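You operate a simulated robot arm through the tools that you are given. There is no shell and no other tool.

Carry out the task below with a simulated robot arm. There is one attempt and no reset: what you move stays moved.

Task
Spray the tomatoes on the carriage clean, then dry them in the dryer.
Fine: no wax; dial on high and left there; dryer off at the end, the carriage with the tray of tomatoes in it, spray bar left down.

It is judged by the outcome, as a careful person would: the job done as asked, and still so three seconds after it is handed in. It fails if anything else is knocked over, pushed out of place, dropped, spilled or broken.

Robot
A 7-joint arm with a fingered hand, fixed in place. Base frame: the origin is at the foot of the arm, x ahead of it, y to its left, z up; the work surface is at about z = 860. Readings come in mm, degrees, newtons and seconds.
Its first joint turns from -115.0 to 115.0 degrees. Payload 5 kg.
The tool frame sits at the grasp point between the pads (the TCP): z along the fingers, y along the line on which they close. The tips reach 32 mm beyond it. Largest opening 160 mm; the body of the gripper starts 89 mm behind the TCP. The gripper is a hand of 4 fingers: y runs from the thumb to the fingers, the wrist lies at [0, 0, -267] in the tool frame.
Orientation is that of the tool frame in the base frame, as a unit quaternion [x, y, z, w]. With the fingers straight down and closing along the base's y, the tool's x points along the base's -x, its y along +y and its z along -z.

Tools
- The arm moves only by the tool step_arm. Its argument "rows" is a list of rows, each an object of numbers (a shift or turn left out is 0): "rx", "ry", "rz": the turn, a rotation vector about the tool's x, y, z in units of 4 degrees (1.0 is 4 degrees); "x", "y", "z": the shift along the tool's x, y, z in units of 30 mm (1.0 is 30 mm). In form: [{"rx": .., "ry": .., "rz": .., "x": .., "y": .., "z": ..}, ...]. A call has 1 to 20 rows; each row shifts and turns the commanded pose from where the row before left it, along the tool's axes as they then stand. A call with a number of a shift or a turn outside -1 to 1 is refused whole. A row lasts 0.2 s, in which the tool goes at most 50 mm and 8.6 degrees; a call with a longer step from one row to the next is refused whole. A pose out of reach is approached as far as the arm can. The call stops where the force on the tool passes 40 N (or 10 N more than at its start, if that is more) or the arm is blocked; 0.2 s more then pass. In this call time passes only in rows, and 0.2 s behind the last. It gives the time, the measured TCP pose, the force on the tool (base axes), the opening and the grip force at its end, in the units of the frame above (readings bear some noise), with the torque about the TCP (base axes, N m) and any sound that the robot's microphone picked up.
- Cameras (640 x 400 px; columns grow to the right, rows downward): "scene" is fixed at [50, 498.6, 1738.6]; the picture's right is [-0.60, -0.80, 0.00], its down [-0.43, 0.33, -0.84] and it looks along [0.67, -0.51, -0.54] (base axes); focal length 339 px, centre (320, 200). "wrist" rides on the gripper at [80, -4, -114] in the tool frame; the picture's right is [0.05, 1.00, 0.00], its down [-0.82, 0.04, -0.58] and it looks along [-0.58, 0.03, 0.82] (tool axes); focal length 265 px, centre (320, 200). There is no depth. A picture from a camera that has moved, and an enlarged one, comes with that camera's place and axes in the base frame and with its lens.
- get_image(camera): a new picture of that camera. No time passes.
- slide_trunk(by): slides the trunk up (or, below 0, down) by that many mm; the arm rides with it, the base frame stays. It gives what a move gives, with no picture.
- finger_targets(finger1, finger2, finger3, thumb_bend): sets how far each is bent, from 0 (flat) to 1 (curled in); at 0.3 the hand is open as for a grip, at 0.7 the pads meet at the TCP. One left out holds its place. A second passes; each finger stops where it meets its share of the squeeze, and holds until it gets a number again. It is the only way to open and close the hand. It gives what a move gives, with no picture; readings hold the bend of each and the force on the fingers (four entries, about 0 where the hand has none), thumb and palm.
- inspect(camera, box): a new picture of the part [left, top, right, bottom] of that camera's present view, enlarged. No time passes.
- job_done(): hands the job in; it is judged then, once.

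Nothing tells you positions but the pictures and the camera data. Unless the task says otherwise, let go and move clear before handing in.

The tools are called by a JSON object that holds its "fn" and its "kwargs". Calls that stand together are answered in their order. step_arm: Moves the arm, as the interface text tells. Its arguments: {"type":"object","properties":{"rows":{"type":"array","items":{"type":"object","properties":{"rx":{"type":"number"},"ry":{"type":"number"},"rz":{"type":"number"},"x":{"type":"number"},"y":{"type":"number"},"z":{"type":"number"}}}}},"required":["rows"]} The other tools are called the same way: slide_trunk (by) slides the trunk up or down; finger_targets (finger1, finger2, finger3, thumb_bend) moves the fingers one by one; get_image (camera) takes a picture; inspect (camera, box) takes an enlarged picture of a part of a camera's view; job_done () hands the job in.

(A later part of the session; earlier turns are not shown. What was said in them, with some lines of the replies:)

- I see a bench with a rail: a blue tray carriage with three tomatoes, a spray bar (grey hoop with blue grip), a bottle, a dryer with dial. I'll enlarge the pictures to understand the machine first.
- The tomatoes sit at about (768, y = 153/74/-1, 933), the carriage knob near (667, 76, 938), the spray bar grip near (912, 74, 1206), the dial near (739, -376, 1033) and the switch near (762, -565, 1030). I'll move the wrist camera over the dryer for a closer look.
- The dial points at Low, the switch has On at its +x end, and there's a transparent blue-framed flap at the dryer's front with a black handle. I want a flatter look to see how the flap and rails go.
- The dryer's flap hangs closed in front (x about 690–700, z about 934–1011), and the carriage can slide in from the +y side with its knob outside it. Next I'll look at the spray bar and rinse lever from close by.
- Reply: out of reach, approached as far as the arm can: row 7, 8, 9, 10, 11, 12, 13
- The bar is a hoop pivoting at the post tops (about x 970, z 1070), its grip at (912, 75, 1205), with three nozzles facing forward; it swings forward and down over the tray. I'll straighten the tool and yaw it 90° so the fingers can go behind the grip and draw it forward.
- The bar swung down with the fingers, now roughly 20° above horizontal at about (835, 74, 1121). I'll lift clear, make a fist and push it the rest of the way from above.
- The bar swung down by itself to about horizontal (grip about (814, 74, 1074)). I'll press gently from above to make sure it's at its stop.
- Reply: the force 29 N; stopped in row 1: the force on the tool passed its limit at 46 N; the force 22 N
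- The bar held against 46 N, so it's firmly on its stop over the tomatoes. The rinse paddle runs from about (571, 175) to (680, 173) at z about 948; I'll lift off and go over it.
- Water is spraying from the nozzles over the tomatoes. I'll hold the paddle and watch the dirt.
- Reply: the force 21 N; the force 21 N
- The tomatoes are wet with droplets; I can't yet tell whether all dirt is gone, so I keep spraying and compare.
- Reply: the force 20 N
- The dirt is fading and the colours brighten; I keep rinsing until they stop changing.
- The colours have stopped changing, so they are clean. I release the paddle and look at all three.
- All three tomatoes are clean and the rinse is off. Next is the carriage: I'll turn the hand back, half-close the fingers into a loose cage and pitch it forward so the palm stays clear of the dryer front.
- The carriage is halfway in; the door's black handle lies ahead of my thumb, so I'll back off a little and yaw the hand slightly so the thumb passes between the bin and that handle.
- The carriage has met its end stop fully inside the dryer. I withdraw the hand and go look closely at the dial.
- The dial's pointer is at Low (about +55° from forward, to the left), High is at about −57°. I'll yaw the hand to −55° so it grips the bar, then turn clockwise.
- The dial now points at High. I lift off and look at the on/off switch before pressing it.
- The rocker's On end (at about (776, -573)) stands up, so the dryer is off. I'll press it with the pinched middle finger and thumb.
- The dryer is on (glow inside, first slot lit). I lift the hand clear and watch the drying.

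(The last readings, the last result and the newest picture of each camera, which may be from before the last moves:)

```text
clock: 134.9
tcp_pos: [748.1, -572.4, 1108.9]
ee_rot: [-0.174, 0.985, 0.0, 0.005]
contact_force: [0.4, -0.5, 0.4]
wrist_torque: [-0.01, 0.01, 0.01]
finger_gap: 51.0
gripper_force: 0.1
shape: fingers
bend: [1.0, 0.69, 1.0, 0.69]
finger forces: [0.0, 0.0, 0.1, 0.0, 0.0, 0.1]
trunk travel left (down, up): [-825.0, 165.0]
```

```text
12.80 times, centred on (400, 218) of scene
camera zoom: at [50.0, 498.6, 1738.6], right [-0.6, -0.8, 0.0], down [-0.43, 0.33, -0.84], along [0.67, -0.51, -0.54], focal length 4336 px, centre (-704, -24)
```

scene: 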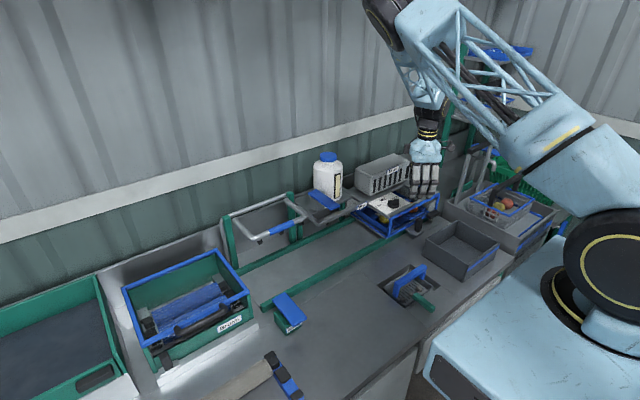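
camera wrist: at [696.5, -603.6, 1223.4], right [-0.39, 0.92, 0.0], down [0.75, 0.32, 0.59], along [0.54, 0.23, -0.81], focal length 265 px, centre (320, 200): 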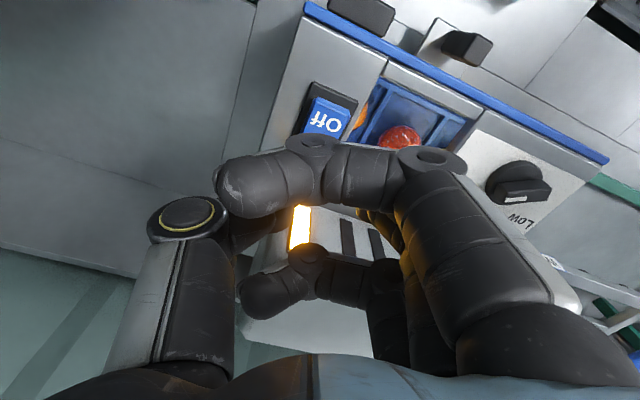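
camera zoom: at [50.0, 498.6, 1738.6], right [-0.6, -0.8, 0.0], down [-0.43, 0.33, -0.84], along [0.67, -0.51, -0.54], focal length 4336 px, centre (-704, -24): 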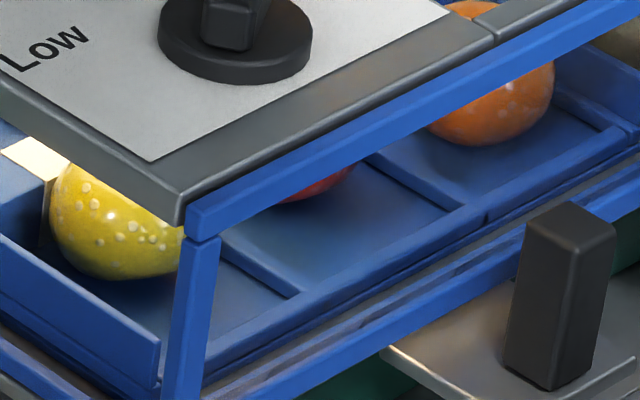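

The droplets are slowly fading (fewer and fainter on the orange one). I keep drying.

{"fn": "step_arm", "kwargs": {"rows": [{}, {}, {}, {}, {}, {}, {}, {}, {}, {}, {}, {}, {}, {}, {}, {}, {}, {}, {}, {}]}}

{"fn": "inspect", "kwargs": {"camera": "scene", "box": [375, 205, 425, 230]}}

{"fn": "step_arm", "kwargs": {"rows": [{}, {}, {}, {}, {}, {}, {}, {}, {}, {}, {}, {}, {}, {}, {}, {}, {}, {}, {}, {}]}}

{"fn": "inspect", "kwargs": {"camera": "scene", "box": [375, 205, 425, 230]}}

```text
clock: 139.1
tcp_pos: [749.4, -572.5, 1109.8]
ee_rot: [-0.174, 0.985, 0.001, 0.005]
contact_force: [-0.2, 0.1, -0.5]
wrist_torque: [-0.03, 0.01, -0.01]
finger_gap: 50.8
gripper_force: 0.1
shape: fingers
bend: [1.0, 0.69, 1.0, 0.69]
finger forces: [0.1, 0.1, 0.0, 0.1, 0.0, 0.1]
trunk travel left (down, up): [-825.0, 165.0]
```

```text
12.80 times, centred on (400, 218) of scene
camera zoom: at [50.0, 498.6, 1738.6], right [-0.6, -0.8, 0.0], down [-0.43, 0.33, -0.84], along [0.67, -0.51, -0.54], focal length 4336 px, centre (-704, -24)
```

zoom: 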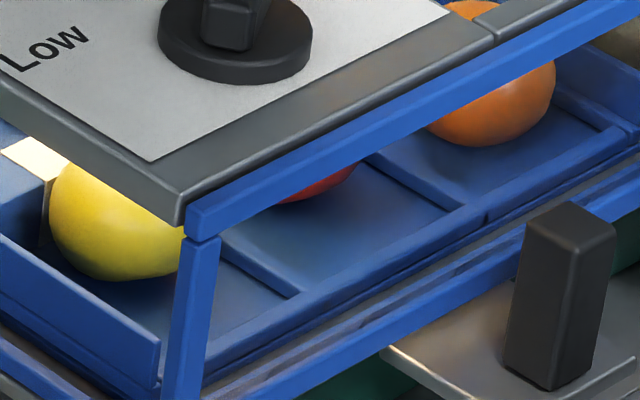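

```text
clock: 143.3
tcp_pos: [748.5, -572.0, 1110.3]
ee_rot: [-0.174, 0.985, -0.001, 0.004]
contact_force: [-0.7, 0.4, 0.2]
wrist_torque: [-0.01, -0.04, -0.03]
finger_gap: 51.0
gripper_force: 0.0
shape: fingers
bend: [1.0, 0.69, 1.0, 0.69]
finger forces: [0.0, 0.0, 0.0, 0.0, 0.1, 0.0]
trunk travel left (down, up): [-825.0, 165.0]
```

```text
12.80 times, centred on (400, 218) of scene
camera zoom: at [50.0, 498.6, 1738.6], right [-0.6, -0.8, 0.0], down [-0.43, 0.33, -0.84], along [0.67, -0.51, -0.54], focal length 4336 px, centre (-704, -24)
```

zoom: 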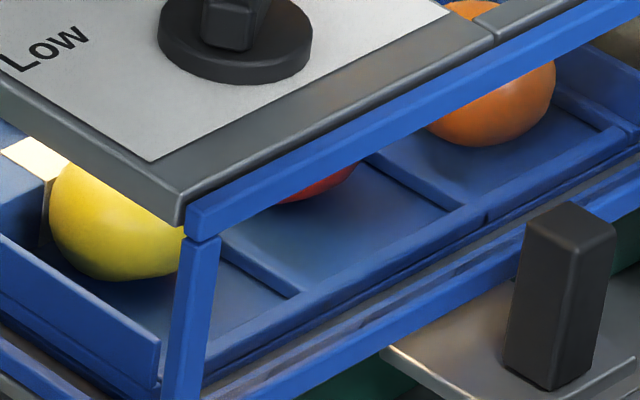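

All droplets are gone: the tomatoes are dry. I press the Off end now.

{"fn": "step_arm", "kwargs": {"rows": [{"z": 0.5}, {"z": 0.4}, {"z": 0.3}, {"z": 0.15}]}}

{"fn": "step_arm", "kwargs": {"rows": [{"z": 0.12}, {"z": 0.12}]}}

{"fn": "inspect", "kwargs": {"camera": "scene", "box": [350, 140, 450, 220]}}

```text
clock: 144.3
tcp_pos: [749.5, -573.1, 1071.1]
ee_rot: [-0.173, 0.985, -0.001, 0.006]
contact_force: [0.2, -1.3, -1.1]
wrist_torque: [0.03, 0.01, 0.0]
finger_gap: 50.5
gripper_force: 0.1
shape: fingers
bend: [1.0, 0.69, 1.0, 0.69]
finger forces: [0.0, 0.1, 0.1, 0.0, 0.1, 0.1]
trunk travel left (down, up): [-825.0, 165.0]
```

```text
clock: 144.9
tcp_pos: [748.9, -571.8, 1063.0]
ee_rot: [-0.173, 0.985, -0.001, 0.006]
contact_force: [-0.4, 0.1, 1.5]
wrist_torque: [-0.01, 0.0, -0.03]
finger_gap: 50.8
gripper_force: 0.6
shape: fingers
bend: [1.0, 0.69, 1.0, 0.69]
finger forces: [0.0, 1.1, 0.0, 0.0, 0.0, 0.1]
trunk travel left (down, up): [-825.0, 165.0]
```

```text
5.00 times, centred on (400, 180) of scene
camera zoom: at [50.0, 498.6, 1738.6], right [-0.6, -0.8, 0.0], down [-0.43, 0.33, -0.84], along [0.67, -0.51, -0.54], focal length 1694 px, centre (-80, 300)
```

zoom: 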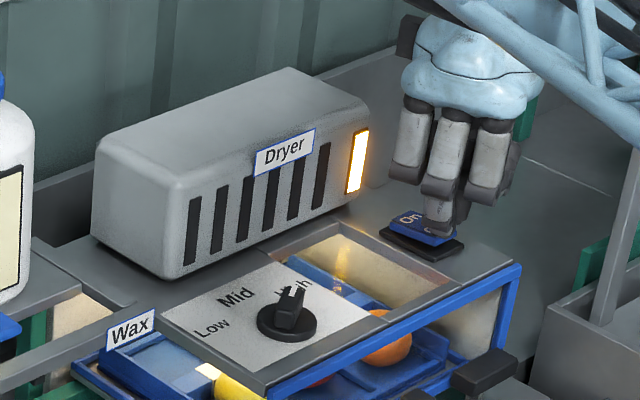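

{"fn": "step_arm", "kwargs": {"rows": [{"z": 0.12}, {"z": 0.1}]}}

{"fn": "inspect", "kwargs": {"camera": "scene", "box": [350, 140, 450, 220]}}

```text
clock: 145.5
tcp_pos: [747.7, -572.6, 1059.5]
ee_rot: [-0.174, 0.985, -0.001, 0.005]
contact_force: [0.9, -3.0, 11.0]
wrist_torque: [-0.2, -0.16, -0.03]
finger_gap: 50.5
gripper_force: 5.5
shape: fingers
bend: [1.0, 0.69, 1.0, 0.69]
finger forces: [0.0, 0.1, 0.0, 0.1, 10.7, 0.0]
trunk travel left (down, up): [-825.0, 165.0]
```

```text
5.00 times, centred on (400, 180) of scene
camera zoom: at [50.0, 498.6, 1738.6], right [-0.6, -0.8, 0.0], down [-0.43, 0.33, -0.84], along [0.67, -0.51, -0.54], focal length 1694 px, centre (-80, 300)
```

zoom: 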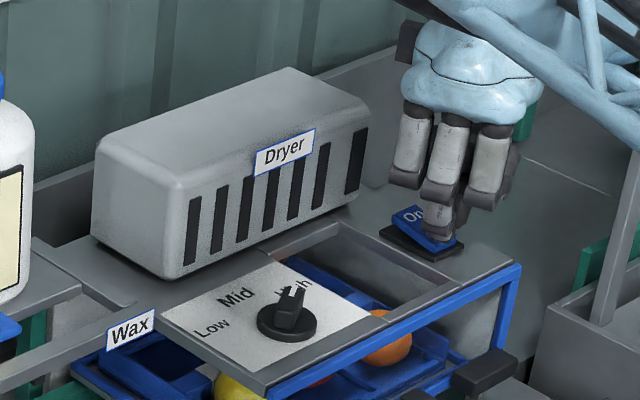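

The dryer is off. I lift the hand straight up, move well clear and check everything once more.

{"fn": "step_arm", "kwargs": {"rows": [{"z": -0.4}, {"z": -0.8}, {"z": -0.8}, {"z": -0.8}, {"z": -0.8}, {"z": -0.8}, {"x": 0.8, "y": 0.2, "z": -0.3}, {"x": 0.8, "y": 0.2, "z": -0.3}, {"x": 0.8, "y": 0.2, "z": -0.3}, {"x": 0.8, "y": 0.2, "z": -0.3}, {"x": 0.8, "y": 0.2, "z": -0.3}, {"x": 0.8, "y": 0.2, "z": -0.3}]}}

{"fn": "finger_targets", "kwargs": {"finger1": 0.3, "finger2": 0.3, "finger3": 0.3, "thumb_bend": 0.3}}

{"fn": "get_image", "kwargs": {"camera": "scene"}}

{"fn": "get_image", "kwargs": {"camera": "wrist"}}

{"fn": "inspect", "kwargs": {"camera": "scene", "box": [220, 150, 460, 300]}}

{"fn": "inspect", "kwargs": {"camera": "scene", "box": [370, 170, 450, 230]}}

```text
clock: 148.1
tcp_pos: [598.5, -588.4, 1240.4]
ee_rot: [-0.173, 0.985, 0.0, 0.005]
contact_force: [-0.2, -0.3, 0.9]
wrist_torque: [0.02, 0.02, -0.03]
finger_gap: 50.6
gripper_force: 0.2
shape: fingers
bend: [1.0, 0.69, 1.0, 0.69]
finger forces: [0.1, 0.0, 0.1, 0.0, 0.1, 0.1]
trunk travel left (down, up): [-825.0, 165.0]
```

```text
clock: 149.1
tcp_pos: [598.1, -588.6, 1240.2]
ee_rot: [-0.174, 0.985, 0.001, 0.006]
contact_force: [0.3, 0.0, -1.1]
wrist_torque: [0.0, -0.01, -0.05]
finger_gap: 169.8
gripper_force: 0.0
shape: fingers
bend: [0.3, 0.3, 0.3, 0.3]
finger forces: [0.0, 0.0, 0.0, 0.0, 0.1, 0.1]
trunk travel left (down, up): [-825.0, 165.0]
```

```text
taken
```

scene: 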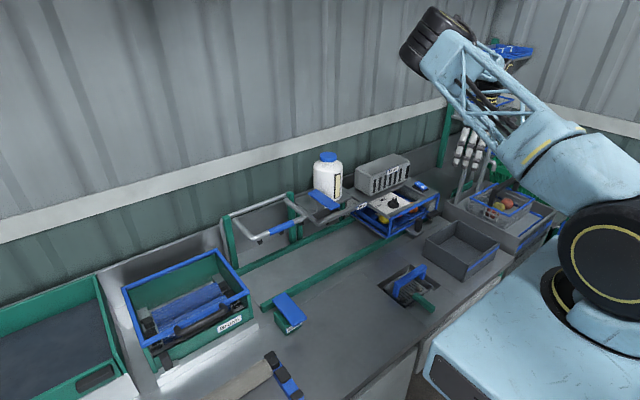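

```text
taken
camera wrist: at [522.6, -620.3, 1352.6], right [-0.39, 0.92, 0.0], down [0.75, 0.32, 0.59], along [0.54, 0.23, -0.81], focal length 265 px, centre (320, 200)
```

wrist: 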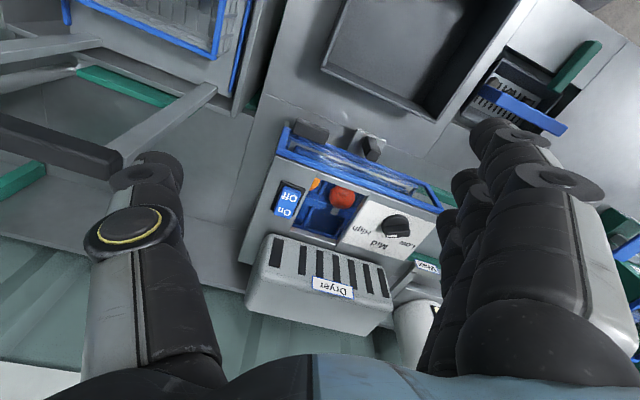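

```text
2.67 times, centred on (340, 225) of scene
camera zoom: at [50.0, 498.6, 1738.6], right [-0.6, -0.8, 0.0], down [-0.43, 0.33, -0.84], along [0.67, -0.51, -0.54], focal length 903 px, centre (267, 133)
```

zoom: 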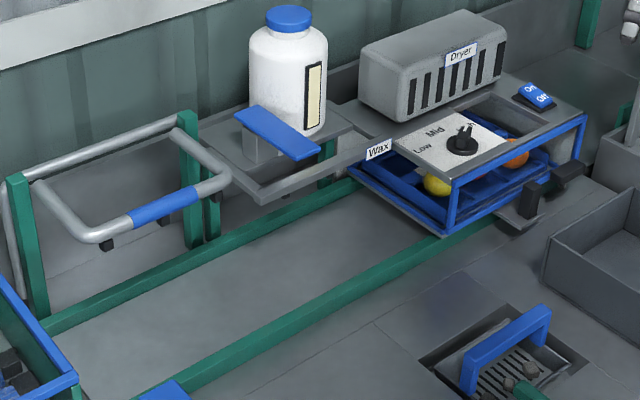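

```text
6.67 times, centred on (410, 200) of scene
camera zoom: at [50.0, 498.6, 1738.6], right [-0.6, -0.8, 0.0], down [-0.43, 0.33, -0.84], along [0.67, -0.51, -0.54], focal length 2259 px, centre (-280, 200)
```

zoom: 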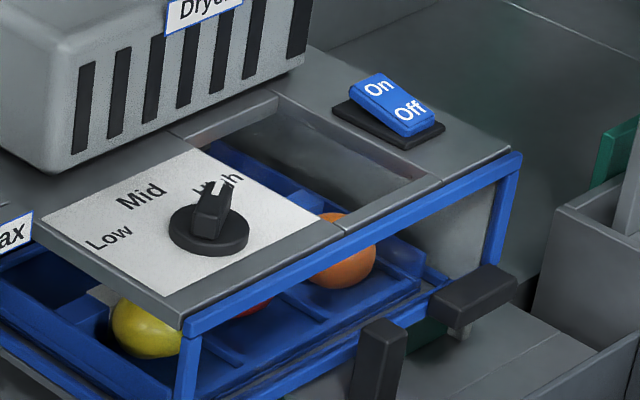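

{"fn": "inspect", "kwargs": {"camera": "wrist", "box": [260, 110, 460, 270]}}

```text
2.50 times, centred on (360, 190) of wrist
camera zoom: at [522.6, -620.3, 1352.6], right [-0.39, 0.92, 0.0], down [0.75, 0.32, 0.59], along [0.54, 0.23, -0.81], focal length 664 px, centre (220, 225)
```

zoom: 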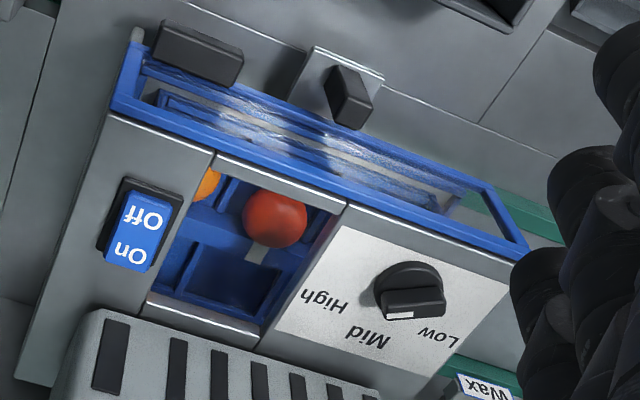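

The picture confirms it: the tomatoes are clean and dry, and the carriage and tray are inside the dryer. The dial is on High, the dryer is off, the spray bar is down, the wax is untouched and the hand is clear, so I'm handing the job in.

{"fn": "job_done", "kwargs": {}}

```text
The job is handed in.
```

The tomatoes are sprayed clean and dried, and the job is handed in.

- **Rinse:** I swung the spray bar down onto its stop and held the rinse paddle until the tomatoes stopped changing colour. The bar is still down.
- **Carriage:** it is against its end stop inside the dryer, with the tray and all three tomatoes on it.
- **Drying:** I turned the dial from Low to High and left it there. The dryer ran for about 30 seconds, until the water drops were gone, and is now off.
- **Everything else:** I used no wax, and in the final pictures nothing else looked knocked over or moved. The hand is open and clear of the bench.
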